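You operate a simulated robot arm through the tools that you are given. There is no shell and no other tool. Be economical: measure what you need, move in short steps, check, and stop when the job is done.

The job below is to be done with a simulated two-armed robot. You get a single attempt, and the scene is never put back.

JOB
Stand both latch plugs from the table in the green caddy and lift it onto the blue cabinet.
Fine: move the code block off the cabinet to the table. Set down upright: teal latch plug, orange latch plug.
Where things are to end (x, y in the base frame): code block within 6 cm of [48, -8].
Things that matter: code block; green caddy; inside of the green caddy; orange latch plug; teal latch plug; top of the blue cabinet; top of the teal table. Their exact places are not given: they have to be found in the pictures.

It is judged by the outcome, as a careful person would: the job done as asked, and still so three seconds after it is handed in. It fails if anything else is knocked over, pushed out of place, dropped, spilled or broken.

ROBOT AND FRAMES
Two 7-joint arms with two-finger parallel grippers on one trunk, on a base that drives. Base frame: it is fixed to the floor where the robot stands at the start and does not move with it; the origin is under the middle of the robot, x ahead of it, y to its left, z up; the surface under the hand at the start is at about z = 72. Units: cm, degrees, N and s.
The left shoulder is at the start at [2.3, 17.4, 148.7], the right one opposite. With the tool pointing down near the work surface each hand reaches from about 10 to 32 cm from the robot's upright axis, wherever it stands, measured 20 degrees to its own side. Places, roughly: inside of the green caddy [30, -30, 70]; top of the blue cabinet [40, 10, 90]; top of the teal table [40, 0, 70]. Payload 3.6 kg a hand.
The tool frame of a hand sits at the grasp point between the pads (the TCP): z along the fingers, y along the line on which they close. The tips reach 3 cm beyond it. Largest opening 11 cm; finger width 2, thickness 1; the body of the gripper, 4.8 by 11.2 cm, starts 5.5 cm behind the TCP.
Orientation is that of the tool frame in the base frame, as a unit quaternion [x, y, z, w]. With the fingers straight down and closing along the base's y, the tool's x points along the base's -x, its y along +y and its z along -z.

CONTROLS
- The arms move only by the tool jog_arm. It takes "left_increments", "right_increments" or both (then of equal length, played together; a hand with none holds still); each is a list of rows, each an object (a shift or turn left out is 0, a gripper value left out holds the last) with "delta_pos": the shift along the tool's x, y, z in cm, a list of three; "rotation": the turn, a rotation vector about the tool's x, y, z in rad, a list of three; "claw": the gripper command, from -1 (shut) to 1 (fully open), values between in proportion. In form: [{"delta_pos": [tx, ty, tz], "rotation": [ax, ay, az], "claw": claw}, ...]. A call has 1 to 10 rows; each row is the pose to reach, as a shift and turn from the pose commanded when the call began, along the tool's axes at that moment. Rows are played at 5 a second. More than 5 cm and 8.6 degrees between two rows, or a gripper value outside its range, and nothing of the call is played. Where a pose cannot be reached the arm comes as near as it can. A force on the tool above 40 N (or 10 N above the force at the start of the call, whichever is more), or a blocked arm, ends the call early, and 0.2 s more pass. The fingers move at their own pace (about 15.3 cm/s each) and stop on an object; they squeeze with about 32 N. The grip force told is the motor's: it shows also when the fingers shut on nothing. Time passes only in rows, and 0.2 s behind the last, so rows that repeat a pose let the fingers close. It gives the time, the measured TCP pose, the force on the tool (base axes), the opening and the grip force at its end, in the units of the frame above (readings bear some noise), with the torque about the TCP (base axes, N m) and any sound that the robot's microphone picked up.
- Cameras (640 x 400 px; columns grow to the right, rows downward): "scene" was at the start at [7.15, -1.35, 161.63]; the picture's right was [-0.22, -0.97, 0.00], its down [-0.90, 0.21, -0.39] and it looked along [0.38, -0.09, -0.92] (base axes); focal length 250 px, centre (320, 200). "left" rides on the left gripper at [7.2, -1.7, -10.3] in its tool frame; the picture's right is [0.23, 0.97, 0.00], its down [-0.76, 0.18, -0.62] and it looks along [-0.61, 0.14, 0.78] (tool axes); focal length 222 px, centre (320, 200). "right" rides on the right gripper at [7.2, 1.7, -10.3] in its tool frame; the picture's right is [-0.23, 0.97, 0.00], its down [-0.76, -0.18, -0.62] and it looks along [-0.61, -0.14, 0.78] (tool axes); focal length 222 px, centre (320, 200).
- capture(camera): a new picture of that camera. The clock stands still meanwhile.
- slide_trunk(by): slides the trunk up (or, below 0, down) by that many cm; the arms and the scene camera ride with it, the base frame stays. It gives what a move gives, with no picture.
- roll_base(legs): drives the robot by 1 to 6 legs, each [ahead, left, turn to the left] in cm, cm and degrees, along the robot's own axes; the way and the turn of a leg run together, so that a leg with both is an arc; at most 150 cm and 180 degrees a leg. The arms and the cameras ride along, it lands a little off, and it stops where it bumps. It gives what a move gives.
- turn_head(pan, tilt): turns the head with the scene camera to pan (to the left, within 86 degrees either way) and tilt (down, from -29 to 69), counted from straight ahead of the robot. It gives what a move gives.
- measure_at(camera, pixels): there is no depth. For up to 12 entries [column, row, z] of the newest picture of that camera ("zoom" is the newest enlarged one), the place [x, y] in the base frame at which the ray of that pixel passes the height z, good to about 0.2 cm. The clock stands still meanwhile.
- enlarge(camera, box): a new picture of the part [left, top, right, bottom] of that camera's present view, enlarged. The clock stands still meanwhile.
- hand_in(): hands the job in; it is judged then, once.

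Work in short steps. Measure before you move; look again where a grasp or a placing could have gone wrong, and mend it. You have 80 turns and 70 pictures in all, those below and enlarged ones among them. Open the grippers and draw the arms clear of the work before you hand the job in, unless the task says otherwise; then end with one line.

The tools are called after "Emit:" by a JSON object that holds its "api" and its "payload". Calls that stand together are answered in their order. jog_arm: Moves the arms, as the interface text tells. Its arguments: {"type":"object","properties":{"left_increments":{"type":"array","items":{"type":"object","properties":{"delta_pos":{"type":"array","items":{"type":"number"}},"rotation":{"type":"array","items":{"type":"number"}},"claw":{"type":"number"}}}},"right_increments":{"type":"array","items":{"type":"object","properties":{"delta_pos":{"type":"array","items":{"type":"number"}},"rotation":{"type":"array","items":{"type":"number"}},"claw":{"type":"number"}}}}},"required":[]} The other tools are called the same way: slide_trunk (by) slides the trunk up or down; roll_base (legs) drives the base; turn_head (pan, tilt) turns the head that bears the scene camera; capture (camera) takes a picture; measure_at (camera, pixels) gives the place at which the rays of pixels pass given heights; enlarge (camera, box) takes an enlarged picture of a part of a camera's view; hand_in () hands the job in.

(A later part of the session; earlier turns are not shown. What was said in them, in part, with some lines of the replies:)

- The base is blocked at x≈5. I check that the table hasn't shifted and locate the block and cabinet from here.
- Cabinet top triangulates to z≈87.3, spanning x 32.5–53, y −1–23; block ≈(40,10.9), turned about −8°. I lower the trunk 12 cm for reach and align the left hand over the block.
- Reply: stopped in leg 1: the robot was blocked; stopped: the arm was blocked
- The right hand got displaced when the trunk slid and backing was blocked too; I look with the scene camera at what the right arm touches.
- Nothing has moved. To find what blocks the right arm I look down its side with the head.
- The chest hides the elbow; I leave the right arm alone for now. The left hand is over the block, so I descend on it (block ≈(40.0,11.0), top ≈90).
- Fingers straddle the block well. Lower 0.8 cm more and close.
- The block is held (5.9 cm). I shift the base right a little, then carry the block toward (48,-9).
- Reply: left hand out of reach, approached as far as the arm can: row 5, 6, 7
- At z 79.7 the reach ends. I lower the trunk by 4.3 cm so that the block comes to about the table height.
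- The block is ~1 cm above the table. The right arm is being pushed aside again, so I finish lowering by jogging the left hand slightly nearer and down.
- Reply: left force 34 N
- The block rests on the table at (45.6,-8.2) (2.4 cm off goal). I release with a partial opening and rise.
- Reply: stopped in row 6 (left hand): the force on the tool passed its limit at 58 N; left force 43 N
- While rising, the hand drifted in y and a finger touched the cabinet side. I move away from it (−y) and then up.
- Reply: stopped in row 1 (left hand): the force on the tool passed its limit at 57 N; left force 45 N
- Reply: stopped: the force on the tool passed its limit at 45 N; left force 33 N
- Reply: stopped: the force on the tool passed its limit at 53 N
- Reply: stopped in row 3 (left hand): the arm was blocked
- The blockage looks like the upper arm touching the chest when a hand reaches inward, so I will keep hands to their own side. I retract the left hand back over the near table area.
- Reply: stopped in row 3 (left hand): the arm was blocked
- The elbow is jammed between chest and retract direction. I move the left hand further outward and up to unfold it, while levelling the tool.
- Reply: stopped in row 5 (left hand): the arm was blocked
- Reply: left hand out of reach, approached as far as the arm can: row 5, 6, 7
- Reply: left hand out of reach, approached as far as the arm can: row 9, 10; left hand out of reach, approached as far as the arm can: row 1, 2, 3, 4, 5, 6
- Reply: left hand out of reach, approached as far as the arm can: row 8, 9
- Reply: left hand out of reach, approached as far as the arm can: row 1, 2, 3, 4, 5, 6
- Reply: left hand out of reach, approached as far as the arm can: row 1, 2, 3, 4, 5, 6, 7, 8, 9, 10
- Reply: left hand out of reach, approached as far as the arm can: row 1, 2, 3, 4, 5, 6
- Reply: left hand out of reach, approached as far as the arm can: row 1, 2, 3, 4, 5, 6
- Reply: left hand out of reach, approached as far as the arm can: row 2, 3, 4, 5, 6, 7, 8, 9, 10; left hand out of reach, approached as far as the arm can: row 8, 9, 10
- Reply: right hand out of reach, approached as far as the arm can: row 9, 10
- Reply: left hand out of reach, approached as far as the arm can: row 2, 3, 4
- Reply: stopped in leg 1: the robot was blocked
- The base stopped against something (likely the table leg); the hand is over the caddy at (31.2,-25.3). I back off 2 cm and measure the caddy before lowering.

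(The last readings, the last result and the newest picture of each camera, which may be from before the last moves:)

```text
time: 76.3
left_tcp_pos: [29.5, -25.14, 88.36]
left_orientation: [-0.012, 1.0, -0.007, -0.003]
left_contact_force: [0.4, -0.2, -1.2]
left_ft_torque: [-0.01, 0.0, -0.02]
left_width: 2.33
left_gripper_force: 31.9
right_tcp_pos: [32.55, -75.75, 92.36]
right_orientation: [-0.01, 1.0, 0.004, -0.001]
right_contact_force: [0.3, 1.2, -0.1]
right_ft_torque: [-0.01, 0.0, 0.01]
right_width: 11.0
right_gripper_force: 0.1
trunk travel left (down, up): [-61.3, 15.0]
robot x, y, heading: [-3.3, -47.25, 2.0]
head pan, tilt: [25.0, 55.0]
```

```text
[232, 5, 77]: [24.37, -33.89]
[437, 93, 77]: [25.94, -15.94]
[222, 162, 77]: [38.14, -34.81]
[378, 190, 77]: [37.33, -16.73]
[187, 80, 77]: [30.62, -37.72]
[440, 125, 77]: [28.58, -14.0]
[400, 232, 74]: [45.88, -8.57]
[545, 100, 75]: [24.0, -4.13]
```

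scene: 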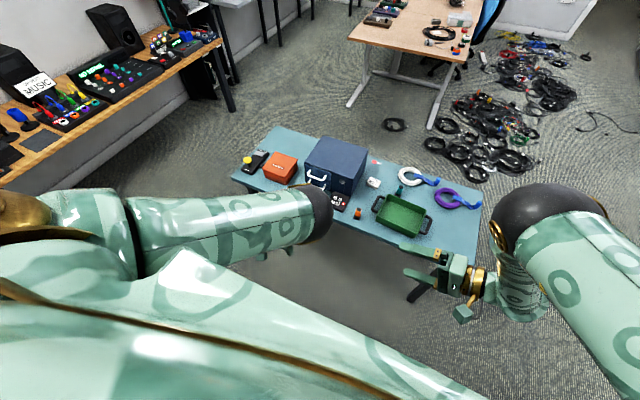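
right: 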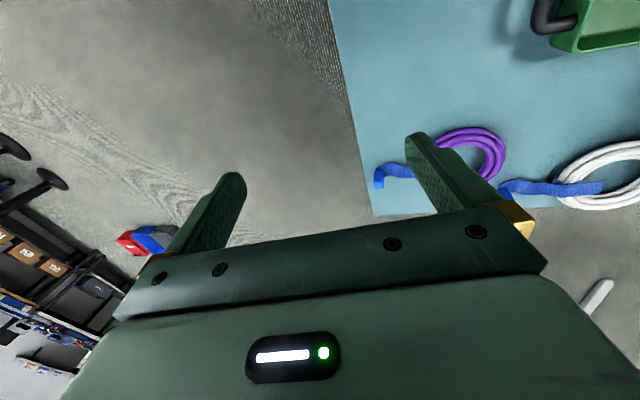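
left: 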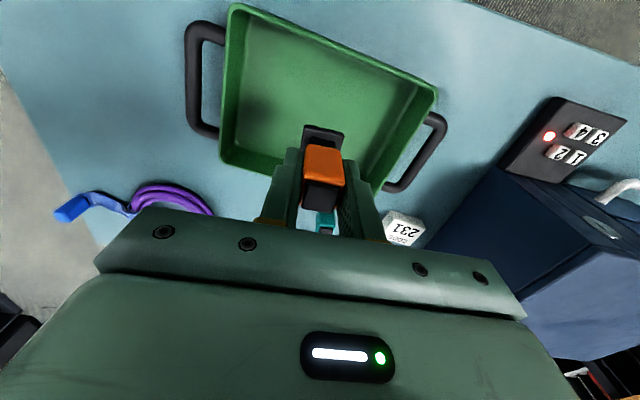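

Caddy spans x 24.5–38, y −34–−16, unmoved. Lower the plug into it by trunk.

Emit:
{"api": "slide_trunk", "payload": {"by": -9.4}}

Emit:
{"api": "jog_arm", "payload": {"left_increments": [{"delta_pos": [0, 0, 0.4]}, {"delta_pos": [0, 0, 0.4]}]}}

```text
time: 77.6
left_tcp_pos: [29.37, -25.17, 79.1]
left_orientation: [-0.012, 1.0, -0.006, -0.001]
left_contact_force: [1.2, -0.8, -0.8]
left_ft_torque: [-0.01, -0.03, -0.01]
left_width: 2.32
left_gripper_force: 32.1
right_tcp_pos: [32.4, -75.92, 83.05]
right_orientation: [-0.01, 1.0, 0.005, -0.001]
right_contact_force: [-0.8, -0.4, 0.5]
right_ft_torque: [-0.01, 0.03, -0.02]
right_width: 11.0
right_gripper_force: 0.1
trunk travel left (down, up): [-51.9, 24.4]
robot x, y, heading: [-3.27, -47.64, 1.9]
head pan, tilt: [25.0, 55.0]
```

```text
time: 78.2
left_tcp_pos: [29.33, -25.11, 78.66]
left_orientation: [-0.012, 1.0, -0.006, -0.002]
left_contact_force: [0.0, 0.7, -0.9]
left_ft_torque: [0.02, -0.01, -0.03]
left_width: 2.32
left_gripper_force: 32.2
right_tcp_pos: [32.43, -75.99, 82.91]
right_orientation: [-0.01, 1.0, 0.005, -0.002]
right_contact_force: [-0.1, -0.2, -0.4]
right_ft_torque: [0.01, -0.02, 0.02]
right_width: 11.01
right_gripper_force: 0.2
trunk travel left (down, up): [-51.9, 24.4]
robot x, y, heading: [-3.41, -47.54, 2.0]
head pan, tilt: [25.0, 55.0]
```

Still no contact; lower in small steps until a touch shows.

Emit:
{"api": "jog_arm", "payload": {"left_increments": [{"delta_pos": [0, 0, 0.3]}, {"delta_pos": [0, 0, 0.5]}, {"delta_pos": [0, 0, 0.5]}]}}

Emit:
{"api": "jog_arm", "payload": {"left_increments": [{"delta_pos": [0, 0, 0.2]}, {"delta_pos": [0, 0, 0.4]}, {"delta_pos": [0, 0, 0.4]}]}}

```text
time: 79.0
left_tcp_pos: [29.21, -25.2, 78.14]
left_orientation: [-0.012, 1.0, -0.006, -0.003]
left_contact_force: [0.0, 0.3, 0.0]
left_ft_torque: [0.0, 0.0, 0.01]
left_width: 2.32
left_gripper_force: 31.8
right_tcp_pos: [32.31, -75.88, 82.9]
right_orientation: [-0.011, 1.0, 0.006, -0.002]
right_contact_force: [-0.9, -0.7, 0.3]
right_ft_torque: [0.0, 0.0, 0.0]
right_width: 10.99
right_gripper_force: 0.1
trunk travel left (down, up): [-51.9, 24.4]
robot x, y, heading: [-3.33, -47.77, 2.4]
head pan, tilt: [25.0, 55.0]
```

```text
time: 79.8
left_tcp_pos: [29.25, -25.15, 77.87]
left_orientation: [-0.013, 1.0, -0.006, -0.002]
left_contact_force: [-0.3, -1.7, 30.8]
left_ft_torque: [0.2, 0.08, 0.0]
left_width: 2.34
left_gripper_force: 32.0
right_tcp_pos: [32.36, -75.86, 82.97]
right_orientation: [-0.011, 1.0, 0.006, -0.001]
right_contact_force: [0.1, -0.4, -0.2]
right_ft_torque: [-0.01, -0.02, 0.01]
right_width: 11.0
right_gripper_force: 0.1
trunk travel left (down, up): [-51.9, 24.4]
robot x, y, heading: [-3.08, -47.47, 1.9]
head pan, tilt: [25.0, 55.0]
```

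Touchdown at TCP 77.9. Ease off, open to ~5 cm and raise.

Emit:
{"api": "jog_arm", "payload": {"left_increments": [{"delta_pos": [0, 0, -0.2]}, {"delta_pos": [0, 0, -0.2], "claw": -0.1}, {"delta_pos": [0, 0, -0.2], "claw": -0.1}, {"delta_pos": [0, 0, -0.2], "claw": -0.1}]}}

Emit:
{"api": "slide_trunk", "payload": {"by": 11}}

Emit:
{"api": "capture", "payload": {"camera": "left"}}

```text
time: 80.8
left_tcp_pos: [29.42, -25.18, 78.08]
left_orientation: [-0.012, 1.0, -0.006, -0.003]
left_contact_force: [0.1, 0.4, -0.9]
left_ft_torque: [-0.01, 0.02, -0.03]
left_width: 4.96
left_gripper_force: 0.1
right_tcp_pos: [32.34, -75.82, 82.87]
right_orientation: [-0.011, 1.0, 0.005, -0.002]
right_contact_force: [-0.1, 0.5, 0.2]
right_ft_torque: [-0.03, 0.0, 0.02]
right_width: 11.01
right_gripper_force: 0.1
trunk travel left (down, up): [-51.9, 24.4]
robot x, y, heading: [-3.46, -47.43, 1.8]
head pan, tilt: [25.0, 55.0]
```

```text
time: 82.2
left_tcp_pos: [29.38, -25.1, 88.9]
left_orientation: [-0.012, 1.0, -0.006, -0.003]
left_contact_force: [0.3, 0.6, -0.4]
left_ft_torque: [-0.03, 0.0, 0.03]
left_width: 4.96
left_gripper_force: 0.0
right_tcp_pos: [32.39, -75.88, 93.92]
right_orientation: [-0.011, 1.0, 0.006, -0.002]
right_contact_force: [-0.8, -0.5, 0.1]
right_ft_torque: [-0.02, 0.02, 0.02]
right_width: 10.98
right_gripper_force: 0.1
trunk travel left (down, up): [-62.9, 13.4]
robot x, y, heading: [-3.31, -47.7, 1.8]
head pan, tilt: [25.0, 55.0]
```

```text
14 pictures are left
```

left: 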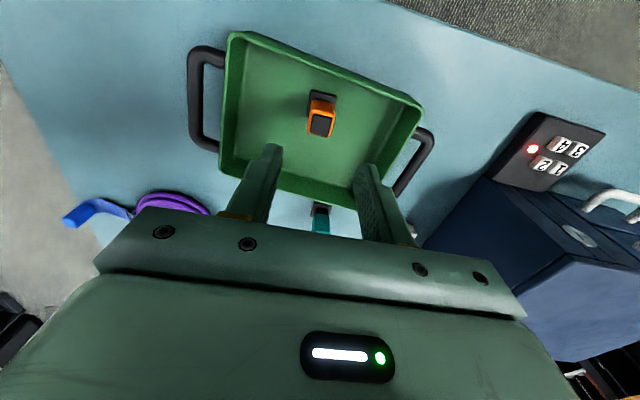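

Orange stands in the caddy. For the teal plug at (45,-21.2) I need more reach: raise the hands relative to the trunk while lowering the trunk, then move forward.

Emit:
{"api": "jog_arm", "payload": {"left_increments": [{"delta_pos": [0, 0, -3]}, {"delta_pos": [-1, 0, -6]}, {"delta_pos": [-3, 0, -9]}, {"delta_pos": [-5, 0, -12]}, {"delta_pos": [-8, 0, -12]}, {"delta_pos": [-8, 0, -12]}], "right_increments": [{"delta_pos": [0, 0, -3]}, {"delta_pos": [0, 0, -6]}, {"delta_pos": [0, 0, -9]}, {"delta_pos": [0, 0, -12]}, {"delta_pos": [0, 0, -12]}, {"delta_pos": [0, 0, -12]}]}}

Emit:
{"api": "roll_base", "payload": {"legs": [[4, 3.5, -1.8]]}}

Emit:
{"api": "slide_trunk", "payload": {"by": -11}}

```text
time: 83.6
left_tcp_pos: [38.0, -23.74, 100.63]
left_orientation: [-0.012, 1.0, -0.006, -0.003]
left_contact_force: [1.1, 0.1, 0.4]
left_ft_torque: [-0.05, 0.03, -0.01]
left_width: 4.95
left_gripper_force: 0.1
left hand out of reach, approached as far as the arm can: row 1, 2, 3, 4, 5, 6
right_tcp_pos: [32.25, -75.81, 106.03]
right_orientation: [-0.011, 1.0, 0.006, -0.001]
right_contact_force: [-0.2, 0.2, -0.3]
right_ft_torque: [-0.01, 0.02, 0.03]
right_width: 11.01
right_gripper_force: 0.1
trunk travel left (down, up): [-62.9, 13.4]
robot x, y, heading: [-3.51, -47.35, 1.9]
head pan, tilt: [25.0, 55.0]
```

```text
time: 84.8
left_tcp_pos: [41.51, -19.25, 100.49]
left_orientation: [-0.007, 1.0, -0.004, -0.004]
left_contact_force: [0.3, -0.2, -0.5]
left_ft_torque: [0.04, -0.01, 0.03]
left_width: 4.92
left_gripper_force: 0.1
right_tcp_pos: [35.47, -71.43, 105.7]
right_orientation: [-0.005, 1.0, 0.008, -0.001]
right_contact_force: [1.0, -0.5, -0.3]
right_ft_torque: [0.02, 0.0, 0.0]
right_width: 11.02
right_gripper_force: 0.0
trunk travel left (down, up): [-62.9, 13.4]
robot x, y, heading: [-0.21, -42.28, 1.4]
head pan, tilt: [25.0, 55.0]
stopped in leg 1: the robot was blocked; the commanded pose is now the measured one
```

```text
time: 86.2
left_tcp_pos: [41.22, -18.79, 89.12]
left_orientation: [-0.007, 1.0, -0.007, -0.006]
left_contact_force: [-0.3, -0.3, -0.1]
left_ft_torque: [0.02, -0.01, 0.02]
left_width: 4.95
left_gripper_force: 0.0
right_tcp_pos: [35.32, -70.92, 94.92]
right_orientation: [-0.005, 1.0, 0.006, 0.001]
right_contact_force: [-0.2, 0.6, -0.5]
right_ft_torque: [0.01, -0.03, 0.01]
right_width: 11.0
right_gripper_force: 0.0
trunk travel left (down, up): [-51.9, 24.4]
robot x, y, heading: [-0.22, -41.64, 1.2]
head pan, tilt: [25.0, 55.0]
```

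Now at (41.2,-18.8,89). Jog to above the teal plug and look.

Emit:
{"api": "jog_arm", "payload": {"left_increments": [{"delta_pos": [-2, -1.2, 0]}, {"delta_pos": [-3.6, -2.4, 1]}, {"delta_pos": [-3.6, -2.4, 1]}]}}

Emit:
{"api": "capture", "payload": {"camera": "left"}}

```text
time: 87.0
left_tcp_pos: [45.0, -21.06, 88.16]
left_orientation: [-0.007, 1.0, -0.007, -0.008]
left_contact_force: [-0.2, 1.6, 0.0]
left_ft_torque: [0.0, -0.01, 0.01]
left_width: 4.97
left_gripper_force: 0.1
right_tcp_pos: [35.29, -70.86, 94.92]
right_orientation: [-0.006, 1.0, 0.005, 0.0]
right_contact_force: [-0.1, -0.4, -0.1]
right_ft_torque: [0.03, -0.02, 0.04]
right_width: 11.0
right_gripper_force: 0.1
trunk travel left (down, up): [-51.9, 24.4]
robot x, y, heading: [-0.65, -42.12, 1.1]
head pan, tilt: [25.0, 55.0]
```

```text
13 pictures are left
```

left: 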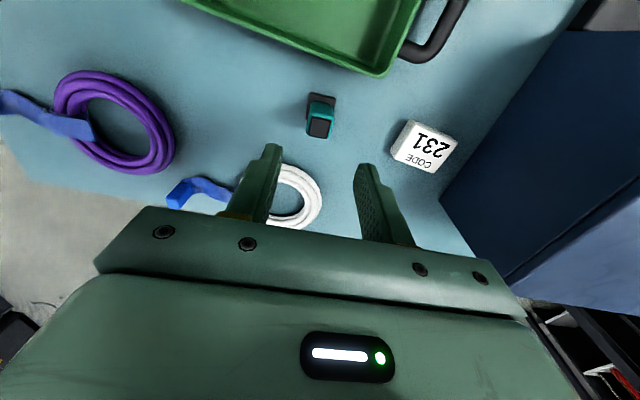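

Emit:
{"api": "measure_at", "payload": {"camera": "left", "pixels": [[320, 127, 78], [321, 104, 72.3], [425, 145, 74.5], [375, 76, 77], [445, 195, 87.3]]}}

```text
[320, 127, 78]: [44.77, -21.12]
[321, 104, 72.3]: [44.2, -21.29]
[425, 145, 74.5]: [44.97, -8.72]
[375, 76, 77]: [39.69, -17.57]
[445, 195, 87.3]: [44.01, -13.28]
```

Teal at (44.6,-21.2): aligned. Lower by trunk, close, and lift.

Emit:
{"api": "slide_trunk", "payload": {"by": -10.6}}

Emit:
{"api": "jog_arm", "payload": {"left_increments": [{"claw": -1}, {"claw": -1}, {"claw": -1}]}}

Emit:
{"api": "slide_trunk", "payload": {"by": 11.5}}

```text
time: 88.3
left_tcp_pos: [45.03, -20.96, 77.56]
left_orientation: [-0.007, 1.0, -0.007, -0.007]
left_contact_force: [0.2, 0.5, 0.9]
left_ft_torque: [-0.02, 0.02, 0.0]
left_width: 4.96
left_gripper_force: 0.1
right_tcp_pos: [35.32, -70.87, 84.35]
right_orientation: [-0.006, 1.0, 0.005, -0.001]
right_contact_force: [0.4, 0.8, 0.2]
right_ft_torque: [0.01, 0.01, 0.0]
right_width: 10.96
right_gripper_force: 0.2
trunk travel left (down, up): [-41.3, 35.0]
robot x, y, heading: [-0.13, -42.21, 1.2]
head pan, tilt: [25.0, 55.0]
```

```text
time: 89.2
left_tcp_pos: [45.03, -21.06, 77.54]
left_orientation: [-0.007, 1.0, -0.006, -0.007]
left_contact_force: [0.2, -0.1, 5.3]
left_ft_torque: [0.13, 0.02, -0.04]
left_width: 2.33
left_gripper_force: 32.6
right_tcp_pos: [35.28, -70.96, 84.39]
right_orientation: [-0.006, 1.0, 0.004, 0.001]
right_contact_force: [0.5, 0.3, 0.4]
right_ft_torque: [-0.01, -0.04, 0.0]
right_width: 11.03
right_gripper_force: 0.1
trunk travel left (down, up): [-41.3, 35.0]
robot x, y, heading: [-0.09, -42.27, 1.2]
head pan, tilt: [25.0, 55.0]
```

```text
time: 90.6
left_tcp_pos: [44.95, -20.99, 89.02]
left_orientation: [-0.007, 1.0, -0.008, -0.008]
left_contact_force: [0.1, 0.1, -0.3]
left_ft_torque: [-0.01, -0.01, -0.01]
left_width: 2.31
left_gripper_force: 31.9
right_tcp_pos: [35.35, -70.83, 95.91]
right_orientation: [-0.006, 1.0, 0.005, -0.001]
right_contact_force: [0.1, 0.4, -0.1]
right_ft_torque: [-0.02, -0.01, -0.04]
right_width: 10.98
right_gripper_force: 0.1
trunk travel left (down, up): [-52.8, 23.5]
robot x, y, heading: [-0.32, -42.03, 1.4]
head pan, tilt: [25.0, 55.0]
```

Teal held. I back the base so that it hovers over the caddy at about (34.3,-22).

Emit:
{"api": "roll_base", "payload": {"legs": [[-11, 0, -1.4]]}}

Emit:
{"api": "capture", "payload": {"camera": "left"}}

```text
time: 91.8
left_tcp_pos: [34.17, -22.12, 89.05]
left_orientation: [0.004, 1.0, -0.006, -0.007]
left_contact_force: [-0.5, 0.7, -0.4]
left_ft_torque: [0.0, -0.02, -0.02]
left_width: 2.35
left_gripper_force: 31.9
right_tcp_pos: [23.39, -71.82, 95.94]
right_orientation: [0.006, 1.0, 0.006, 0.0]
right_contact_force: [0.2, 0.3, -1.1]
right_ft_torque: [-0.04, 0.03, -0.01]
right_width: 11.0
right_gripper_force: 0.0
trunk travel left (down, up): [-52.8, 23.5]
robot x, y, heading: [-11.43, -42.44, -0.1]
head pan, tilt: [25.0, 55.0]
```

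```text
12 pictures are left
```

left: 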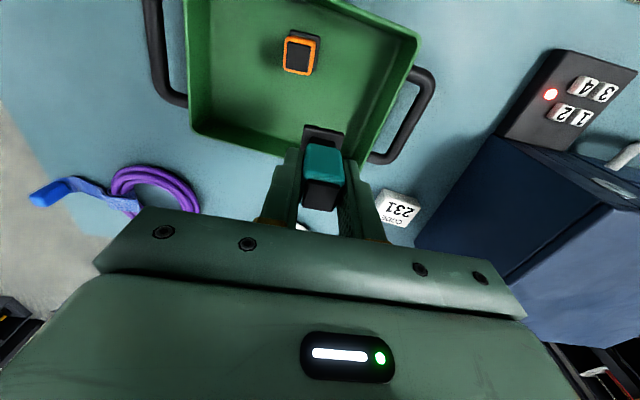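

Teal hovers over the caddy floor clear of the orange one. Lower and set down.

Emit:
{"api": "slide_trunk", "payload": {"by": -10.6}}

Emit:
{"api": "jog_arm", "payload": {"left_increments": [{"delta_pos": [0, 0, 0.25]}, {"delta_pos": [0, 0, 0.5]}, {"delta_pos": [0, 0, 0.5]}]}}

```text
time: 93.2
left_tcp_pos: [34.36, -22.27, 78.44]
left_orientation: [0.004, 1.0, -0.007, -0.007]
left_contact_force: [0.3, -0.1, -1.1]
left_ft_torque: [0.03, -0.01, -0.01]
left_width: 2.31
left_gripper_force: 32.3
right_tcp_pos: [23.47, -71.88, 85.24]
right_orientation: [0.006, 1.0, 0.006, 0.0]
right_contact_force: [0.7, 0.6, -0.8]
right_ft_torque: [-0.02, -0.01, 0.01]
right_width: 11.01
right_gripper_force: 0.0
trunk travel left (down, up): [-42.2, 34.1]
robot x, y, heading: [-11.41, -42.23, -0.0]
head pan, tilt: [25.0, 55.0]
```

```text
time: 94.0
left_tcp_pos: [34.33, -22.34, 78.09]
left_orientation: [0.005, 1.0, -0.006, -0.005]
left_contact_force: [0.2, 2.0, 25.3]
left_ft_torque: [0.33, 0.15, -0.03]
left_width: 2.32
left_gripper_force: 31.7
right_tcp_pos: [23.34, -71.93, 85.39]
right_orientation: [0.007, 1.0, 0.006, 0.001]
right_contact_force: [0.6, -0.5, 0.7]
right_ft_torque: [-0.03, -0.02, 0.01]
right_width: 11.01
right_gripper_force: 0.0
trunk travel left (down, up): [-42.2, 34.1]
robot x, y, heading: [-11.47, -41.96, -0.3]
head pan, tilt: [25.0, 55.0]
```

Touched down. Release and raise.

Emit:
{"api": "jog_arm", "payload": {"left_increments": [{"delta_pos": [0, 0, -0.2]}, {"delta_pos": [0, 0, -0.2], "claw": -0.2}, {"delta_pos": [0, 0, -0.2], "claw": -0.2}, {"delta_pos": [0, 0, -0.2], "claw": -0.2}]}}

Emit:
{"api": "slide_trunk", "payload": {"by": 16}}

Emit:
{"api": "capture", "payload": {"camera": "left"}}

```text
time: 95.0
left_tcp_pos: [34.23, -22.3, 78.24]
left_orientation: [0.004, 1.0, -0.008, -0.008]
left_contact_force: [0.1, -0.3, 0.1]
left_ft_torque: [0.01, 0.01, 0.03]
left_width: 4.4
left_gripper_force: 0.1
right_tcp_pos: [23.48, -71.93, 85.31]
right_orientation: [0.006, 1.0, 0.006, 0.0]
right_contact_force: [0.4, 0.9, -0.5]
right_ft_torque: [0.0, 0.0, 0.0]
right_width: 11.0
right_gripper_force: 0.1
trunk travel left (down, up): [-42.2, 34.1]
robot x, y, heading: [-11.46, -42.47, 0.0]
head pan, tilt: [25.0, 55.0]
```

```text
time: 96.8
left_tcp_pos: [34.2, -22.32, 94.06]
left_orientation: [0.004, 1.0, -0.007, -0.008]
left_contact_force: [0.4, -0.1, -0.6]
left_ft_torque: [0.01, 0.0, -0.03]
left_width: 4.41
left_gripper_force: 0.0
right_tcp_pos: [23.43, -71.74, 101.21]
right_orientation: [0.007, 1.0, 0.005, -0.001]
right_contact_force: [-0.9, 0.3, 0.5]
right_ft_torque: [0.0, -0.02, 0.0]
right_width: 11.01
right_gripper_force: 0.1
trunk travel left (down, up): [-58.2, 18.1]
robot x, y, heading: [-11.68, -42.22, -0.2]
head pan, tilt: [25.0, 55.0]
```

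```text
11 pictures are left
```

left: 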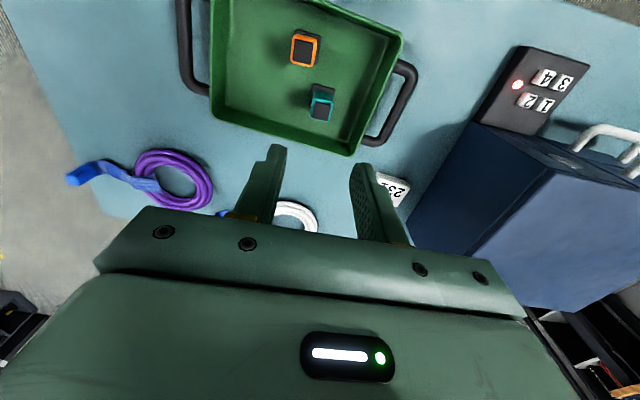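

Both plugs stand in the caddy. Now I measure the handles (bars) to grasp them two-handed.

Emit:
{"api": "measure_at", "payload": {"camera": "left", "pixels": [[413, 70, 77], [413, 70, 75], [400, 108, 77], [400, 108, 75], [380, 140, 76], [182, 45, 76], [182, 5, 76], [205, 90, 76], [403, 40, 77], [357, 154, 77], [212, 118, 77]]}}

Emit:
{"api": "enlarge", "payload": {"camera": "left", "box": [170, 0, 430, 162]}}

```text
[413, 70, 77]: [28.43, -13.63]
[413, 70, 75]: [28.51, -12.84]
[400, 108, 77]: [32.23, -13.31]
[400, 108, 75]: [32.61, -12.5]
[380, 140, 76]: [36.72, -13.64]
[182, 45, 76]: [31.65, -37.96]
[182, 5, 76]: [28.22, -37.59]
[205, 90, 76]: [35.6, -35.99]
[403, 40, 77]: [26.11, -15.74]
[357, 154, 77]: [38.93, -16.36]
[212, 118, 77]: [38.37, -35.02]
```

```text
2.46 times, centred on (300, 81) of left
```

zoom: 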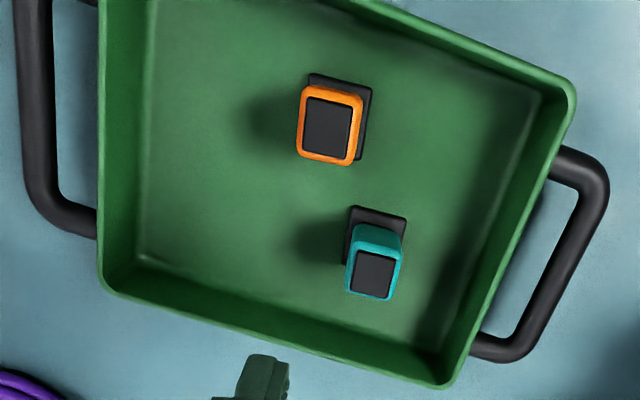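

Handle bars: right one ≈(32,-12.7), left one ≈(32,-38.5), at z≈74.6. I centre the base at y≈-25.6 and test bringing both hands inward at height.

Emit:
{"api": "roll_base", "payload": {"legs": [[7.7, 16.6, 0]]}}

Emit:
{"api": "jog_arm", "payload": {"left_increments": [{"delta_pos": [3, -1, 0], "claw": -0.345}, {"delta_pos": [6, -3, 0]}, {"delta_pos": [10, -5, 0]}, {"delta_pos": [10, -7, 0]}, {"delta_pos": [10, -7, 0]}], "right_increments": [{"delta_pos": [0, 3.5, 0], "claw": -0.345}, {"delta_pos": [0, 7, 2]}, {"delta_pos": [0, 11, 4]}, {"delta_pos": [0, 15, 6]}, {"delta_pos": [0, 16.5, 7]}]}}

```text
time: 98.3
left_tcp_pos: [41.81, -5.79, 94.13]
left_orientation: [0.006, 1.0, -0.007, -0.009]
left_contact_force: [0.5, 0.9, -0.4]
left_ft_torque: [-0.03, 0.0, -0.01]
left_width: 4.42
left_gripper_force: 0.1
right_tcp_pos: [31.17, -55.35, 101.31]
right_orientation: [0.006, 1.0, 0.004, -0.001]
right_contact_force: [0.5, 0.2, 0.0]
right_ft_torque: [-0.03, -0.02, 0.01]
right_width: 11.01
right_gripper_force: 0.1
trunk travel left (down, up): [-58.2, 18.1]
robot x, y, heading: [-3.84, -25.54, -0.1]
head pan, tilt: [25.0, 55.0]
```

```text
time: 99.5
left_tcp_pos: [37.11, -8.28, 89.02]
left_orientation: [0.005, 1.0, -0.007, -0.008]
left_contact_force: [0.0, 0.4, -0.1]
left_ft_torque: [0.03, -0.03, 0.0]
left_width: 3.6
left_gripper_force: 0.1
left hand out of reach, approached as far as the arm can: row 1, 2, 3, 4, 5
right_tcp_pos: [36.94, -44.04, 89.21]
right_orientation: [0.006, 1.0, 0.006, -0.001]
right_contact_force: [0.3, 0.3, -0.5]
right_ft_torque: [-0.01, 0.02, -0.02]
right_width: 3.58
right_gripper_force: 0.1
right hand out of reach, approached as far as the arm can: row 1, 2, 3, 4, 5
trunk travel left (down, up): [-58.2, 18.1]
robot x, y, heading: [-4.06, -25.96, 0.2]
head pan, tilt: [25.0, 55.0]
```

Both hands slid forward/down at the reach limit; lowering them relative to the trunk should ease it. Command down to z≈83 at the handle positions and read.

Emit:
{"api": "jog_arm", "payload": {"left_increments": [{"delta_pos": [0, 0, 3]}, {"delta_pos": [0, 0, 6]}, {"delta_pos": [0, 0, 9]}, {"delta_pos": [0, 0, 11]}, {"delta_pos": [0, 0, 11]}], "right_increments": [{"delta_pos": [0, 0, 3]}, {"delta_pos": [0, 0, 6]}, {"delta_pos": [0, 0, 9]}, {"delta_pos": [0, 0, 11]}, {"delta_pos": [0, 0, 11]}]}}

```text
time: 100.7
left_tcp_pos: [35.4, -8.18, 80.79]
left_orientation: [0.005, 1.0, -0.007, -0.008]
left_contact_force: [-0.1, -0.3, 0.7]
left_ft_torque: [-0.01, -0.04, -0.01]
left_width: 3.61
left_gripper_force: 0.1
left hand out of reach, approached as far as the arm can: row 3, 4, 5
right_tcp_pos: [36.24, -43.76, 81.35]
right_orientation: [0.006, 1.0, 0.005, 0.0]
right_contact_force: [-0.1, -0.5, 0.2]
right_ft_torque: [-0.01, 0.03, 0.0]
right_width: 3.59
right_gripper_force: 0.0
right hand out of reach, approached as far as the arm can: row 3, 4, 5
trunk travel left (down, up): [-58.2, 18.1]
robot x, y, heading: [-3.91, -25.71, -0.3]
head pan, tilt: [25.0, 55.0]
```

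Rows at z 91 and 88 were reachable, lower ones not. I go back up to z≈88 at the handle positions; then the trunk will do the lowering.

Emit:
{"api": "jog_arm", "payload": {"left_increments": [{"delta_pos": [0, 0, -2.5]}, {"delta_pos": [0, 0, -5]}, {"delta_pos": [0, 0, -5]}], "right_increments": [{"delta_pos": [0, 0, -2.5]}, {"delta_pos": [0, 0, -5]}, {"delta_pos": [0, 0, -5]}]}}

Emit:
{"api": "capture", "payload": {"camera": "left"}}

Emit:
{"api": "capture", "payload": {"camera": "right"}}

```text
time: 101.5
left_tcp_pos: [35.56, -8.16, 85.76]
left_orientation: [0.005, 1.0, -0.007, -0.007]
left_contact_force: [-0.4, 0.4, -0.6]
left_ft_torque: [-0.03, 0.02, 0.0]
left_width: 3.59
left_gripper_force: 0.1
right_tcp_pos: [36.4, -43.8, 86.35]
right_orientation: [0.007, 1.0, 0.005, 0.0]
right_contact_force: [0.3, 0.3, 0.1]
right_ft_torque: [-0.01, 0.02, 0.0]
right_width: 3.64
right_gripper_force: 0.0
trunk travel left (down, up): [-58.2, 18.1]
robot x, y, heading: [-3.79, -25.99, -0.2]
head pan, tilt: [25.0, 55.0]
```

```text
9 pictures are left
```

left: 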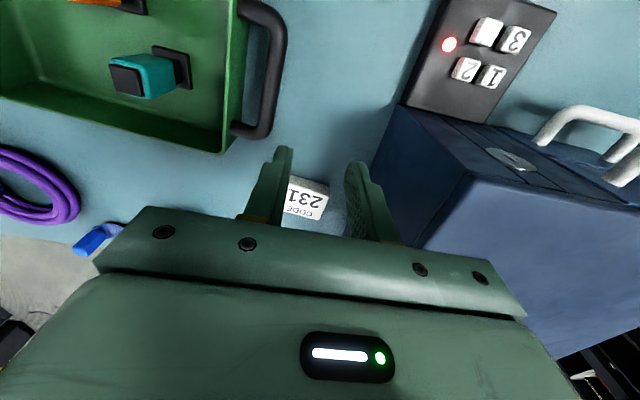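

```text
8 pictures are left
```

right: 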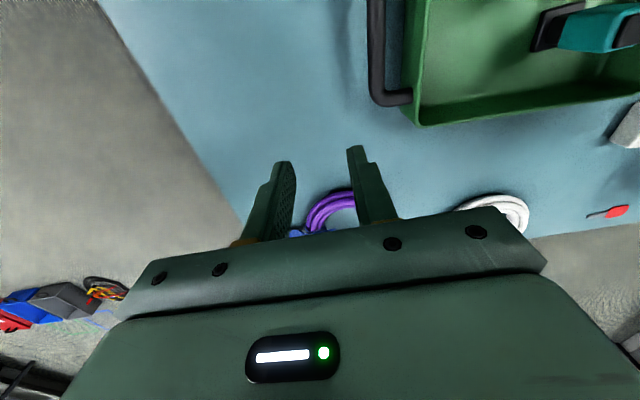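

The command clips at the limit: inward offset ≈17.8 at 39 ahead; further out the limit seemed to ease. I back the base off 7 cm and try longer reach with hands higher relative to the trunk, adding a slight inward roll.

Emit:
{"api": "roll_base", "payload": {"legs": [[-7.5, 0, 0]]}}

Emit:
{"api": "jog_arm", "payload": {"left_increments": [{"delta_pos": [-2, 0, -3]}, {"delta_pos": [-4, 0, -6]}, {"delta_pos": [-4.5, -2, -6], "rotation": [0.07, 0, 0]}, {"delta_pos": [-4.5, -4, -6], "rotation": [0.14, 0, 0]}, {"delta_pos": [-4.5, -4.6, -6], "rotation": [0.2, 0, 0]}, {"delta_pos": [-4.5, -4.6, -6], "rotation": [0.2, 0, 0]}], "right_increments": [{"delta_pos": [-2, 0, -3]}, {"delta_pos": [-4, 0, -6]}, {"delta_pos": [-4, 2, -6], "rotation": [-0.07, 0, 0]}, {"delta_pos": [-4, 4, -6], "rotation": [-0.14, 0, 0]}, {"delta_pos": [-4, 5, -6], "rotation": [-0.2, 0, 0]}, {"delta_pos": [-4, 5, -6], "rotation": [-0.2, 0, 0]}]}}

```text
time: 102.6
left_tcp_pos: [28.06, -8.06, 85.75]
left_orientation: [0.005, 1.0, -0.007, -0.007]
left_contact_force: [-0.8, -0.5, 0.2]
left_ft_torque: [0.01, -0.01, 0.0]
left_width: 3.62
left_gripper_force: 0.1
right_tcp_pos: [28.71, -43.77, 86.48]
right_orientation: [0.007, 1.0, 0.005, 0.0]
right_contact_force: [-0.8, 0.6, 0.5]
right_ft_torque: [0.0, 0.02, 0.0]
right_width: 3.64
right_gripper_force: 0.1
trunk travel left (down, up): [-58.2, 18.1]
robot x, y, heading: [-11.4, -25.92, -0.0]
head pan, tilt: [25.0, 55.0]
```

```text
time: 104.0
left_tcp_pos: [32.83, -12.54, 91.74]
left_orientation: [0.005, 0.994, -0.107, -0.008]
left_contact_force: [-0.3, -0.8, 0.9]
left_ft_torque: [0.03, 0.01, 0.01]
left_width: 3.62
left_gripper_force: 0.1
right_tcp_pos: [33.01, -38.93, 92.1]
right_orientation: [0.006, 0.994, 0.106, 0.0]
right_contact_force: [-0.2, -0.1, 0.5]
right_ft_torque: [-0.01, 0.0, -0.01]
right_width: 3.64
right_gripper_force: 0.0
right hand out of reach, approached as far as the arm can: row 4
trunk travel left (down, up): [-58.2, 18.1]
robot x, y, heading: [-11.35, -25.74, -0.2]
head pan, tilt: [25.0, 55.0]
```

Both hands reach the handle positions with a 0.2 rad inward roll. Lower 12 cm by trunk and check finger alignment to the bars.

Emit:
{"api": "slide_trunk", "payload": {"by": -12}}

Emit:
{"api": "capture", "payload": {"camera": "left"}}

Emit:
{"api": "capture", "payload": {"camera": "right"}}

```text
time: 105.5
left_tcp_pos: [32.53, -12.53, 79.24]
left_orientation: [0.005, 0.994, -0.108, -0.014]
left_contact_force: [-3.6, 3.2, 18.7]
left_ft_torque: [-0.57, -0.04, -0.14]
left_width: 3.65
left_gripper_force: 0.2
right_tcp_pos: [32.48, -38.95, 79.11]
right_orientation: [0.008, 0.994, 0.106, -0.017]
right_contact_force: [-0.5, -0.2, -0.4]
right_ft_torque: [0.02, -0.02, 0.0]
right_width: 3.6
right_gripper_force: 0.1
trunk travel left (down, up): [-46.2, 30.1]
robot x, y, heading: [-11.33, -25.93, -0.2]
head pan, tilt: [25.0, 55.0]
```

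```text
7 pictures are left
```

left: 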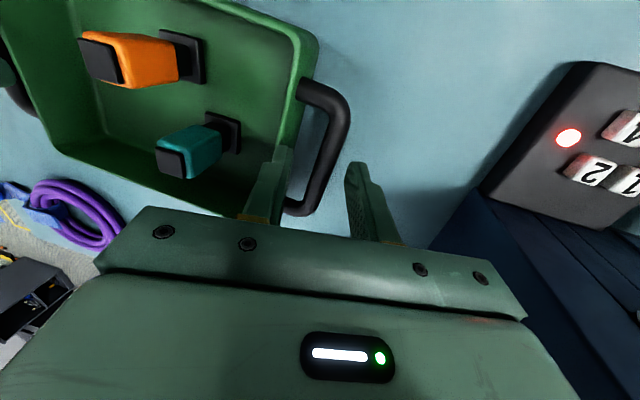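

```text
6 pictures are left
```

right: 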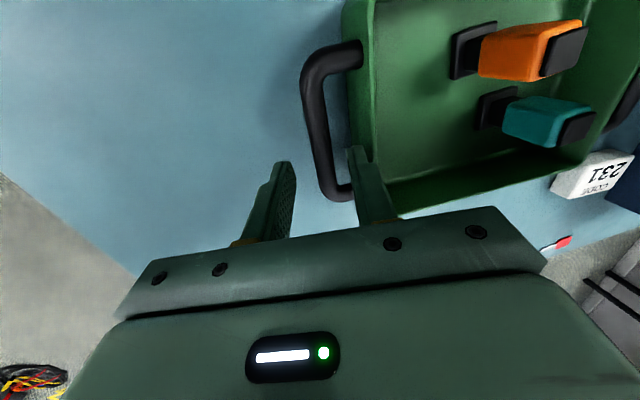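

Left inner finger is resting on the caddy rim (19 N). I raise a little, narrow both openings to 2.8 cm and shift the left hand 0.4 cm outward.

Emit:
{"api": "slide_trunk", "payload": {"by": 1.5}}

Emit:
{"api": "jog_arm", "payload": {"left_increments": [{"delta_pos": [0, 0.4, 0], "claw": -0.49}, {"delta_pos": [0, 0.4, 0], "claw": -0.49}], "right_increments": [{"claw": -0.49}, {"claw": -0.49}]}}

Emit:
{"api": "slide_trunk", "payload": {"by": -4.2}}

```text
time: 106.1
left_tcp_pos: [32.49, -12.66, 80.67]
left_orientation: [0.004, 0.994, -0.108, -0.015]
left_contact_force: [0.0, -0.3, 1.8]
left_ft_torque: [0.0, -0.01, 0.01]
left_width: 3.61
left_gripper_force: 0.1
right_tcp_pos: [32.39, -38.96, 80.48]
right_orientation: [0.009, 0.994, 0.107, -0.017]
right_contact_force: [-0.2, 0.3, 0.8]
right_ft_torque: [0.0, 0.03, 0.0]
right_width: 3.6
right_gripper_force: 0.1
trunk travel left (down, up): [-47.7, 28.6]
robot x, y, heading: [-11.29, -25.89, -0.0]
head pan, tilt: [25.0, 55.0]
```

```text
time: 106.7
left_tcp_pos: [32.58, -12.3, 80.64]
left_orientation: [0.003, 0.994, -0.108, -0.016]
left_contact_force: [0.9, 0.2, 0.3]
left_ft_torque: [-0.01, -0.03, -0.01]
left_width: 2.78
left_gripper_force: 0.1
right_tcp_pos: [32.44, -39.0, 80.44]
right_orientation: [0.007, 0.994, 0.107, -0.016]
right_contact_force: [0.4, 0.9, -0.6]
right_ft_torque: [-0.01, 0.02, 0.04]
right_width: 2.81
right_gripper_force: 0.1
trunk travel left (down, up): [-47.7, 28.6]
robot x, y, heading: [-10.98, -25.4, -0.2]
head pan, tilt: [25.0, 55.0]
```

```text
time: 107.5
left_tcp_pos: [32.51, -12.25, 76.32]
left_orientation: [0.003, 0.994, -0.109, -0.015]
left_contact_force: [-1.0, -3.8, 1.8]
left_ft_torque: [-0.07, -0.01, -0.07]
left_width: 2.95
left_gripper_force: 1.7
right_tcp_pos: [32.43, -38.97, 75.99]
right_orientation: [0.009, 0.994, 0.107, -0.019]
right_contact_force: [0.6, 7.6, -1.4]
right_ft_torque: [-0.01, 0.03, -0.11]
right_width: 3.2
right_gripper_force: 3.2
trunk travel left (down, up): [-43.5, 32.8]
robot x, y, heading: [-11.09, -25.62, 0.0]
head pan, tilt: [25.0, 55.0]
```

Fingers straddle the bars (small lateral contact, openings slightly widened). Close both grippers.

Emit:
{"api": "jog_arm", "payload": {"left_increments": [{"claw": -1}, {"claw": -1}, {"claw": -1}], "right_increments": [{"claw": -1}, {"claw": -1}, {"claw": -1}]}}

Emit:
{"api": "slide_trunk", "payload": {"by": 2}}

Emit:
{"api": "capture", "payload": {"camera": "left"}}

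```text
time: 108.0
left_tcp_pos: [32.47, -12.89, 76.36]
left_orientation: [0.009, 0.993, -0.115, -0.015]
left_contact_force: [-1.2, 1.6, 3.1]
left_ft_torque: [-0.07, -0.39, -0.56]
left_width: 1.48
left_gripper_force: 32.1
right_tcp_pos: [32.37, -38.18, 75.96]
right_orientation: [0.01, 0.993, 0.116, -0.019]
right_contact_force: [0.2, -0.5, 4.7]
right_ft_torque: [0.02, 0.52, -0.48]
right_width: 1.44
right_gripper_force: 31.8
trunk travel left (down, up): [-43.5, 32.8]
robot x, y, heading: [-11.47, -25.58, -0.4]
head pan, tilt: [25.0, 55.0]
stopped in row 2 (right hand): the force on the tool passed its limit at 43 N (the readings are from after the stop); the commanded pose is now the measured one
```

```text
time: 108.7
left_tcp_pos: [32.59, -12.97, 78.34]
left_orientation: [0.008, 0.993, -0.115, -0.018]
left_contact_force: [-5.8, -2.6, -7.7]
left_ft_torque: [-0.06, -0.34, -0.67]
left_width: 1.46
left_gripper_force: 31.8
right_tcp_pos: [32.57, -38.36, 77.99]
right_orientation: [0.008, 0.993, 0.116, -0.02]
right_contact_force: [5.6, 2.6, -6.2]
right_ft_torque: [0.06, 0.32, -0.63]
right_width: 1.44
right_gripper_force: 31.7
trunk travel left (down, up): [-45.5, 30.8]
robot x, y, heading: [-11.01, -25.71, -0.2]
head pan, tilt: [25.0, 55.0]
```

```text
5 pictures are left
```

left: 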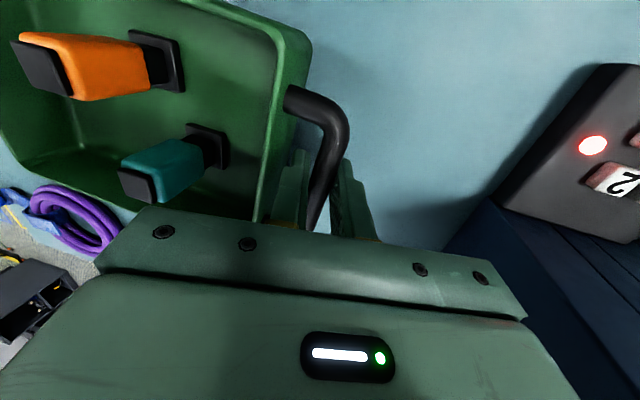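

The caddy is lifted evenly (≈14 N) with both plugs standing. Raise it well above the cabinet top.

Emit:
{"api": "slide_trunk", "payload": {"by": 9}}

Emit:
{"api": "slide_trunk", "payload": {"by": 9}}

Emit:
{"api": "roll_base", "payload": {"legs": [[0, 12, 0]]}}

Emit:
{"api": "capture", "payload": {"camera": "left"}}

```text
time: 109.9
left_tcp_pos: [32.52, -13.05, 87.27]
left_orientation: [0.008, 0.993, -0.114, -0.018]
left_contact_force: [-6.7, -3.2, -5.8]
left_ft_torque: [0.06, 0.52, -0.83]
left_width: 1.5
left_gripper_force: 32.4
right_tcp_pos: [32.5, -38.15, 87.03]
right_orientation: [0.008, 0.993, 0.115, -0.02]
right_contact_force: [6.9, 3.6, -6.9]
right_ft_torque: [-0.05, -0.51, -0.79]
right_width: 1.42
right_gripper_force: 32.0
trunk travel left (down, up): [-54.5, 21.8]
robot x, y, heading: [-11.29, -25.66, -0.3]
head pan, tilt: [25.0, 55.0]
```

```text
time: 111.2
left_tcp_pos: [32.61, -12.99, 96.3]
left_orientation: [0.007, 0.993, -0.115, -0.017]
left_contact_force: [-5.4, -4.8, -6.7]
left_ft_torque: [0.01, 0.1, -0.77]
left_width: 1.48
left_gripper_force: 32.2
right_tcp_pos: [32.41, -38.21, 95.91]
right_orientation: [0.008, 0.993, 0.114, -0.022]
right_contact_force: [5.9, 5.0, -7.0]
right_ft_torque: [0.03, -0.15, -0.75]
right_width: 1.44
right_gripper_force: 31.4
trunk travel left (down, up): [-63.5, 12.8]
robot x, y, heading: [-11.73, -26.0, -0.3]
head pan, tilt: [25.0, 55.0]
```

```text
time: 112.4
left_tcp_pos: [32.51, -0.99, 96.31]
left_orientation: [0.008, 0.993, -0.114, -0.016]
left_contact_force: [-6.0, -5.8, -6.2]
left_ft_torque: [-0.2, -0.42, -0.63]
left_width: 1.52
left_gripper_force: 31.9
right_tcp_pos: [32.53, -26.33, 96.04]
right_orientation: [0.009, 0.993, 0.114, -0.021]
right_contact_force: [4.8, 5.8, -8.1]
right_ft_torque: [-0.08, 0.43, -0.66]
right_width: 1.42
right_gripper_force: 31.9
trunk travel left (down, up): [-63.5, 12.8]
robot x, y, heading: [-11.41, -13.84, -0.3]
head pan, tilt: [25.0, 55.0]
```

```text
4 pictures are left
```

left: 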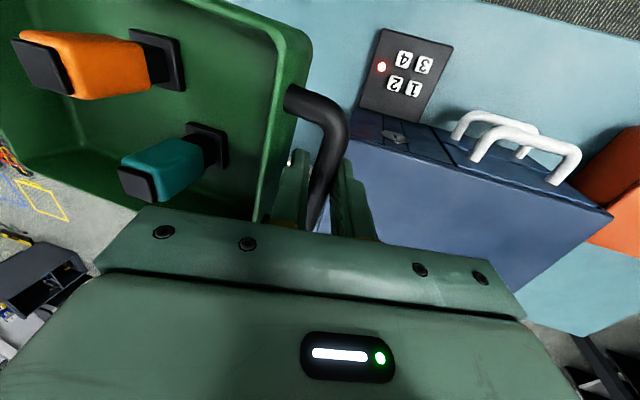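

Plugs remain standing. I measure the cabinet's top front edge from this view to set the final place.

Emit:
{"api": "measure_at", "payload": {"camera": "left", "pixels": [[611, 214, 87.3], [350, 142, 87.3], [523, 294, 87.3], [450, 170, 87.3]]}}

Emit:
{"api": "roll_base", "payload": {"legs": [[0, 12.5, 0.3]]}}

Emit:
{"api": "roll_base", "payload": {"legs": [[0, 12.3, 0]]}}

```text
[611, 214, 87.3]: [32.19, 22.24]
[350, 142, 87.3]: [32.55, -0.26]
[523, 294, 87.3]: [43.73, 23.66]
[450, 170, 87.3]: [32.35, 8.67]
```

```text
time: 113.7
left_tcp_pos: [32.53, 11.66, 96.25]
left_orientation: [0.005, 0.993, -0.116, -0.016]
left_contact_force: [-6.3, -1.4, -6.8]
left_ft_torque: [0.02, 0.07, -0.77]
left_width: 1.46
left_gripper_force: 31.9
right_tcp_pos: [32.72, -13.43, 95.89]
right_orientation: [0.006, 0.993, 0.114, -0.02]
right_contact_force: [6.3, 0.3, -7.2]
right_ft_torque: [-0.11, -0.05, -0.82]
right_width: 1.41
right_gripper_force: 32.2
trunk travel left (down, up): [-63.5, 12.8]
robot x, y, heading: [-11.55, -1.32, 0.0]
head pan, tilt: [25.0, 55.0]
```

```text
time: 114.9
left_tcp_pos: [32.49, 24.13, 96.4]
left_orientation: [0.006, 0.993, -0.116, -0.017]
left_contact_force: [-4.7, 0.2, -5.9]
left_ft_torque: [0.01, 0.01, -0.78]
left_width: 1.49
left_gripper_force: 31.6
right_tcp_pos: [32.62, -1.15, 96.09]
right_orientation: [0.007, 0.993, 0.114, -0.02]
right_contact_force: [5.9, 0.1, -6.7]
right_ft_torque: [-0.13, -0.08, -0.82]
right_width: 1.42
right_gripper_force: 31.9
trunk travel left (down, up): [-63.5, 12.8]
robot x, y, heading: [-11.57, 11.17, 0.1]
head pan, tilt: [25.0, 55.0]
```

Cabinet top is y −0.3–22.3, front edge x=32.3; caddy is centred at y 11.5. Drive 10.5 cm forward over it.

Emit:
{"api": "roll_base", "payload": {"legs": [[10.5, -0.3, 0]]}}

Emit:
{"api": "slide_trunk", "payload": {"by": -4}}

Emit:
{"api": "capture", "payload": {"camera": "right"}}

```text
time: 116.1
left_tcp_pos: [42.85, 23.93, 96.32]
left_orientation: [0.005, 0.993, -0.116, -0.017]
left_contact_force: [-6.1, -0.9, -7.3]
left_ft_torque: [0.03, 0.02, -0.73]
left_width: 1.49
left_gripper_force: 32.1
right_tcp_pos: [43.02, -1.38, 96.18]
right_orientation: [0.007, 0.993, 0.114, -0.019]
right_contact_force: [6.0, 1.1, -7.3]
right_ft_torque: [-0.01, -0.04, -0.75]
right_width: 1.43
right_gripper_force: 31.9
trunk travel left (down, up): [-63.5, 12.8]
robot x, y, heading: [-1.07, 10.9, -0.1]
head pan, tilt: [25.0, 55.0]
```

```text
time: 116.9
left_tcp_pos: [42.56, 23.87, 92.4]
left_orientation: [0.007, 0.993, -0.116, -0.018]
left_contact_force: [-4.9, -0.7, -6.6]
left_ft_torque: [0.01, -0.22, -0.61]
left_width: 1.48
left_gripper_force: 31.9
right_tcp_pos: [43.08, -1.33, 92.19]
right_orientation: [0.007, 0.993, 0.114, -0.019]
right_contact_force: [4.7, 1.2, -6.3]
right_ft_torque: [0.05, 0.24, -0.67]
right_width: 1.4
right_gripper_force: 32.2
trunk travel left (down, up): [-59.5, 16.8]
robot x, y, heading: [-1.02, 10.95, 0.2]
head pan, tilt: [25.0, 55.0]
```

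```text
3 pictures are left
```

right: 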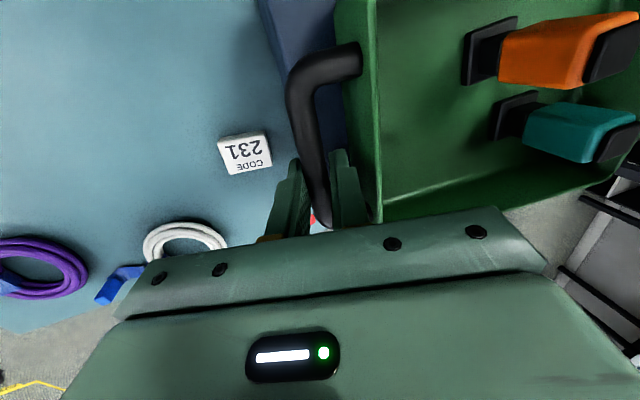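

Plugs still standing, caddy over the cabinet. Lower in small steps, watching for the load to go.

Emit:
{"api": "slide_trunk", "payload": {"by": -0.8}}

Emit:
{"api": "slide_trunk", "payload": {"by": -0.4}}

```text
time: 117.5
left_tcp_pos: [42.73, 23.84, 91.56]
left_orientation: [0.007, 0.993, -0.115, -0.019]
left_contact_force: [-6.2, -2.1, -7.3]
left_ft_torque: [0.03, 0.25, -0.75]
left_width: 1.49
left_gripper_force: 32.5
right_tcp_pos: [43.15, -1.43, 91.37]
right_orientation: [0.007, 0.993, 0.114, -0.019]
right_contact_force: [6.3, 1.4, -6.6]
right_ft_torque: [-0.08, -0.31, -0.73]
right_width: 1.38
right_gripper_force: 32.2
trunk travel left (down, up): [-58.7, 17.6]
robot x, y, heading: [-0.7, 11.02, 0.2]
head pan, tilt: [25.0, 55.0]
```

```text
time: 118.0
left_tcp_pos: [42.74, 23.83, 91.39]
left_orientation: [0.007, 0.993, -0.115, -0.013]
left_contact_force: [-6.8, 1.3, 31.1]
left_ft_torque: [-0.08, 0.07, -0.68]
left_width: 1.49
left_gripper_force: 31.9
right_tcp_pos: [42.92, -1.5, 91.14]
right_orientation: [0.006, 0.993, 0.114, -0.017]
right_contact_force: [8.7, -2.2, 13.1]
right_ft_torque: [-0.02, 0.21, -0.59]
right_width: 1.39
right_gripper_force: 32.3
trunk travel left (down, up): [-58.3, 18.0]
robot x, y, heading: [-0.95, 11.17, 0.1]
head pan, tilt: [25.0, 55.0]
```

Contact: the caddy rests on the cabinet. Ease off 0.2 cm, open both grippers to ~2.9 cm.

Emit:
{"api": "slide_trunk", "payload": {"by": 0.2}}

Emit:
{"api": "jog_arm", "payload": {"left_increments": [{"claw": -0.47}, {"claw": -0.47}, {"claw": -0.47}], "right_increments": [{"claw": -0.47}, {"claw": -0.47}, {"claw": -0.47}]}}

```text
time: 118.5
left_tcp_pos: [42.68, 23.83, 91.4]
left_orientation: [0.007, 0.993, -0.116, -0.015]
left_contact_force: [-2.3, -0.7, 22.8]
left_ft_torque: [-0.11, -0.44, -0.56]
left_width: 1.47
left_gripper_force: 32.2
right_tcp_pos: [42.9, -1.33, 91.14]
right_orientation: [0.006, 0.993, 0.115, -0.018]
right_contact_force: [10.1, -1.0, 6.7]
right_ft_torque: [-0.08, -0.37, -0.76]
right_width: 1.43
right_gripper_force: 31.6
trunk travel left (down, up): [-58.5, 17.8]
robot x, y, heading: [-1.1, 10.42, 0.2]
head pan, tilt: [25.0, 55.0]
```

```text
time: 119.3
left_tcp_pos: [42.61, 23.82, 91.35]
left_orientation: [0.007, 0.993, -0.116, -0.018]
left_contact_force: [-0.1, 1.5, 0.0]
left_ft_torque: [0.03, 0.02, -0.05]
left_width: 2.84
left_gripper_force: 0.1
right_tcp_pos: [42.86, -1.44, 91.1]
right_orientation: [0.007, 0.993, 0.114, -0.019]
right_contact_force: [-1.8, -3.1, -1.5]
right_ft_torque: [-0.14, 0.08, 0.06]
right_width: 2.76
right_gripper_force: 0.1
trunk travel left (down, up): [-58.5, 17.8]
robot x, y, heading: [-0.8, 10.88, 0.1]
head pan, tilt: [25.0, 55.0]
```

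Released. Withdraw along the finger axis first, then raise the trunk.

Emit:
{"api": "jog_arm", "payload": {"left_increments": [{"delta_pos": [0, 0, -1]}, {"delta_pos": [0, 0, -2.5]}, {"delta_pos": [0, 0, -4]}], "right_increments": [{"delta_pos": [0, 0, -1]}, {"delta_pos": [0, 0, -2.5]}, {"delta_pos": [0, 0, -4]}]}}

Emit:
{"api": "slide_trunk", "payload": {"by": 10}}

Emit:
{"api": "capture", "payload": {"camera": "right"}}

```text
time: 120.1
left_tcp_pos: [43.45, 25.25, 94.87]
left_orientation: [0.007, 0.993, -0.115, -0.018]
left_contact_force: [-0.7, 0.7, -0.4]
left_ft_torque: [0.01, 0.01, 0.01]
left_width: 2.93
left_gripper_force: 0.2
left hand out of reach, approached as far as the arm can: row 3
right_tcp_pos: [43.68, -2.73, 94.75]
right_orientation: [0.006, 0.993, 0.115, -0.021]
right_contact_force: [0.0, 0.9, -0.1]
right_ft_torque: [-0.02, 0.01, 0.04]
right_width: 2.94
right_gripper_force: 0.0
right hand out of reach, approached as far as the arm can: row 3
trunk travel left (down, up): [-58.5, 17.8]
robot x, y, heading: [-0.81, 11.28, 0.4]
head pan, tilt: [25.0, 55.0]
```

```text
time: 121.5
left_tcp_pos: [43.32, 25.09, 104.86]
left_orientation: [0.006, 0.993, -0.116, -0.018]
left_contact_force: [0.0, -0.5, 0.4]
left_ft_torque: [-0.03, 0.0, 0.0]
left_width: 2.94
left_gripper_force: 0.0
right_tcp_pos: [43.63, -2.63, 104.42]
right_orientation: [0.007, 0.993, 0.115, -0.019]
right_contact_force: [0.3, -0.4, -1.2]
right_ft_torque: [-0.02, -0.01, -0.02]
right_width: 2.93
right_gripper_force: 0.0
trunk travel left (down, up): [-68.5, 7.8]
robot x, y, heading: [-1.08, 11.16, 0.2]
head pan, tilt: [25.0, 55.0]
```

```text
2 pictures are left
```

right: 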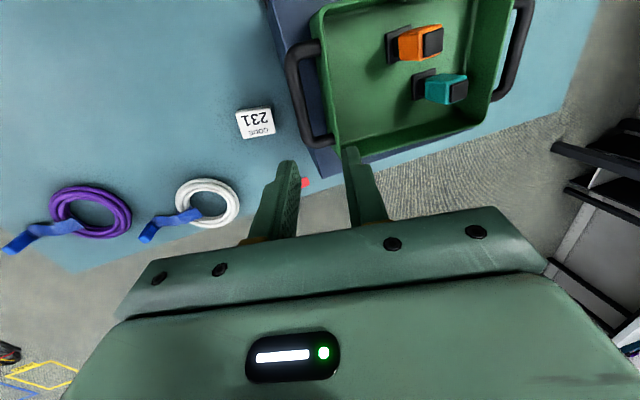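

Caddy sits on the cabinet with both plugs upright. I check the code block's place, then back away with the grippers open.

Emit:
{"api": "measure_at", "payload": {"camera": "right", "pixels": [[255, 122, 74.5], [305, 183, 72]]}}

Emit:
{"api": "roll_base", "payload": {"legs": [[-45, 0, 0]]}}

Emit:
{"api": "jog_arm", "payload": {"left_increments": [{"claw": 1}, {"claw": 1}, {"claw": 1}], "right_increments": [{"claw": 1}, {"claw": 1}, {"claw": 1}]}}

Emit:
{"api": "turn_head", "payload": {"pan": -5, "tilt": 45}}

Emit:
{"api": "enlarge", "payload": {"camera": "scene", "box": [120, 100, 520, 350]}}

```text
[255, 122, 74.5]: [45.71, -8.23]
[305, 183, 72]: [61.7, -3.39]
```

```text
time: 124.2
left_tcp_pos: [-3.23, 25.23, 104.79]
left_orientation: [0.0, 0.993, -0.116, -0.017]
left_contact_force: [0.8, 0.5, 0.4]
left_ft_torque: [0.0, 0.01, -0.02]
left_width: 2.91
left_gripper_force: 0.1
right_tcp_pos: [-2.71, -2.58, 104.61]
right_orientation: [0.001, 0.993, 0.114, -0.02]
right_contact_force: [-0.3, -0.9, -1.6]
right_ft_torque: [0.0, -0.02, 0.0]
right_width: 2.94
right_gripper_force: 0.1
trunk travel left (down, up): [-68.5, 7.8]
robot x, y, heading: [-47.2, 10.29, 0.7]
head pan, tilt: [25.0, 55.0]
```

```text
time: 125.0
left_tcp_pos: [-3.42, 25.13, 104.85]
left_orientation: [0.0, 0.993, -0.116, -0.017]
left_contact_force: [-0.4, -0.3, 0.3]
left_ft_torque: [-0.04, -0.04, 0.01]
left_width: 11.01
left_gripper_force: 0.1
right_tcp_pos: [-2.67, -2.54, 104.64]
right_orientation: [0.002, 0.993, 0.114, -0.02]
right_contact_force: [-0.1, 0.2, -0.1]
right_ft_torque: [-0.03, -0.03, -0.01]
right_width: 11.01
right_gripper_force: 0.2
trunk travel left (down, up): [-68.5, 7.8]
robot x, y, heading: [-47.59, 10.48, 1.1]
head pan, tilt: [25.0, 55.0]
```

```text
time: 126.0
left_tcp_pos: [-3.41, 25.19, 104.89]
left_orientation: [0.001, 0.993, -0.116, -0.017]
left_contact_force: [-0.2, 0.3, 0.0]
left_ft_torque: [-0.02, -0.01, -0.02]
left_width: 11.0
left_gripper_force: 0.1
right_tcp_pos: [-2.74, -2.49, 104.66]
right_orientation: [0.001, 0.993, 0.114, -0.02]
right_contact_force: [-0.3, -0.2, -0.2]
right_ft_torque: [0.04, 0.01, 0.01]
right_width: 11.02
right_gripper_force: 0.1
trunk travel left (down, up): [-68.5, 7.8]
robot x, y, heading: [-47.25, 10.81, 1.1]
head pan, tilt: [-5.0, 45.0]
```

```text
1.60 times, centred on (320, 225) of scene
```

zoom: 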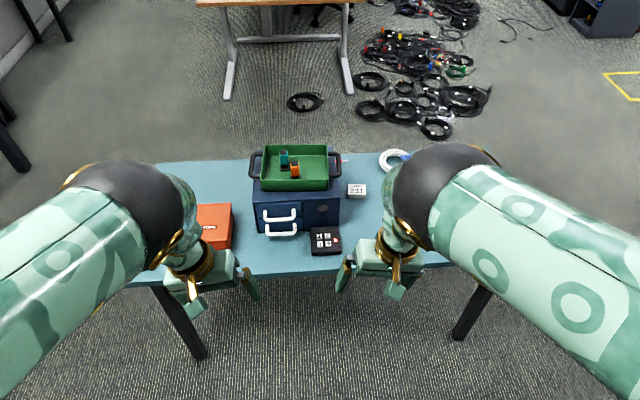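

The final picture shows the caddy on the cabinet with both plugs upright. The code block is on the table at (45.7,-8.2), about 2.3 cm from its goal, and the arms are clear with both grippers open, so I hand the job in.

Emit:
{"api": "hand_in", "payload": {}}

```text
The job is handed in.
```

The green caddy is on the blue cabinet with the teal and orange latch plugs standing upright in it. The code block is on the table about 2.3 cm from [48, -8]. While placing the block, a left finger pressed the cabinet's side with up to about 58 N, but later measurements showed the cabinet still in place.
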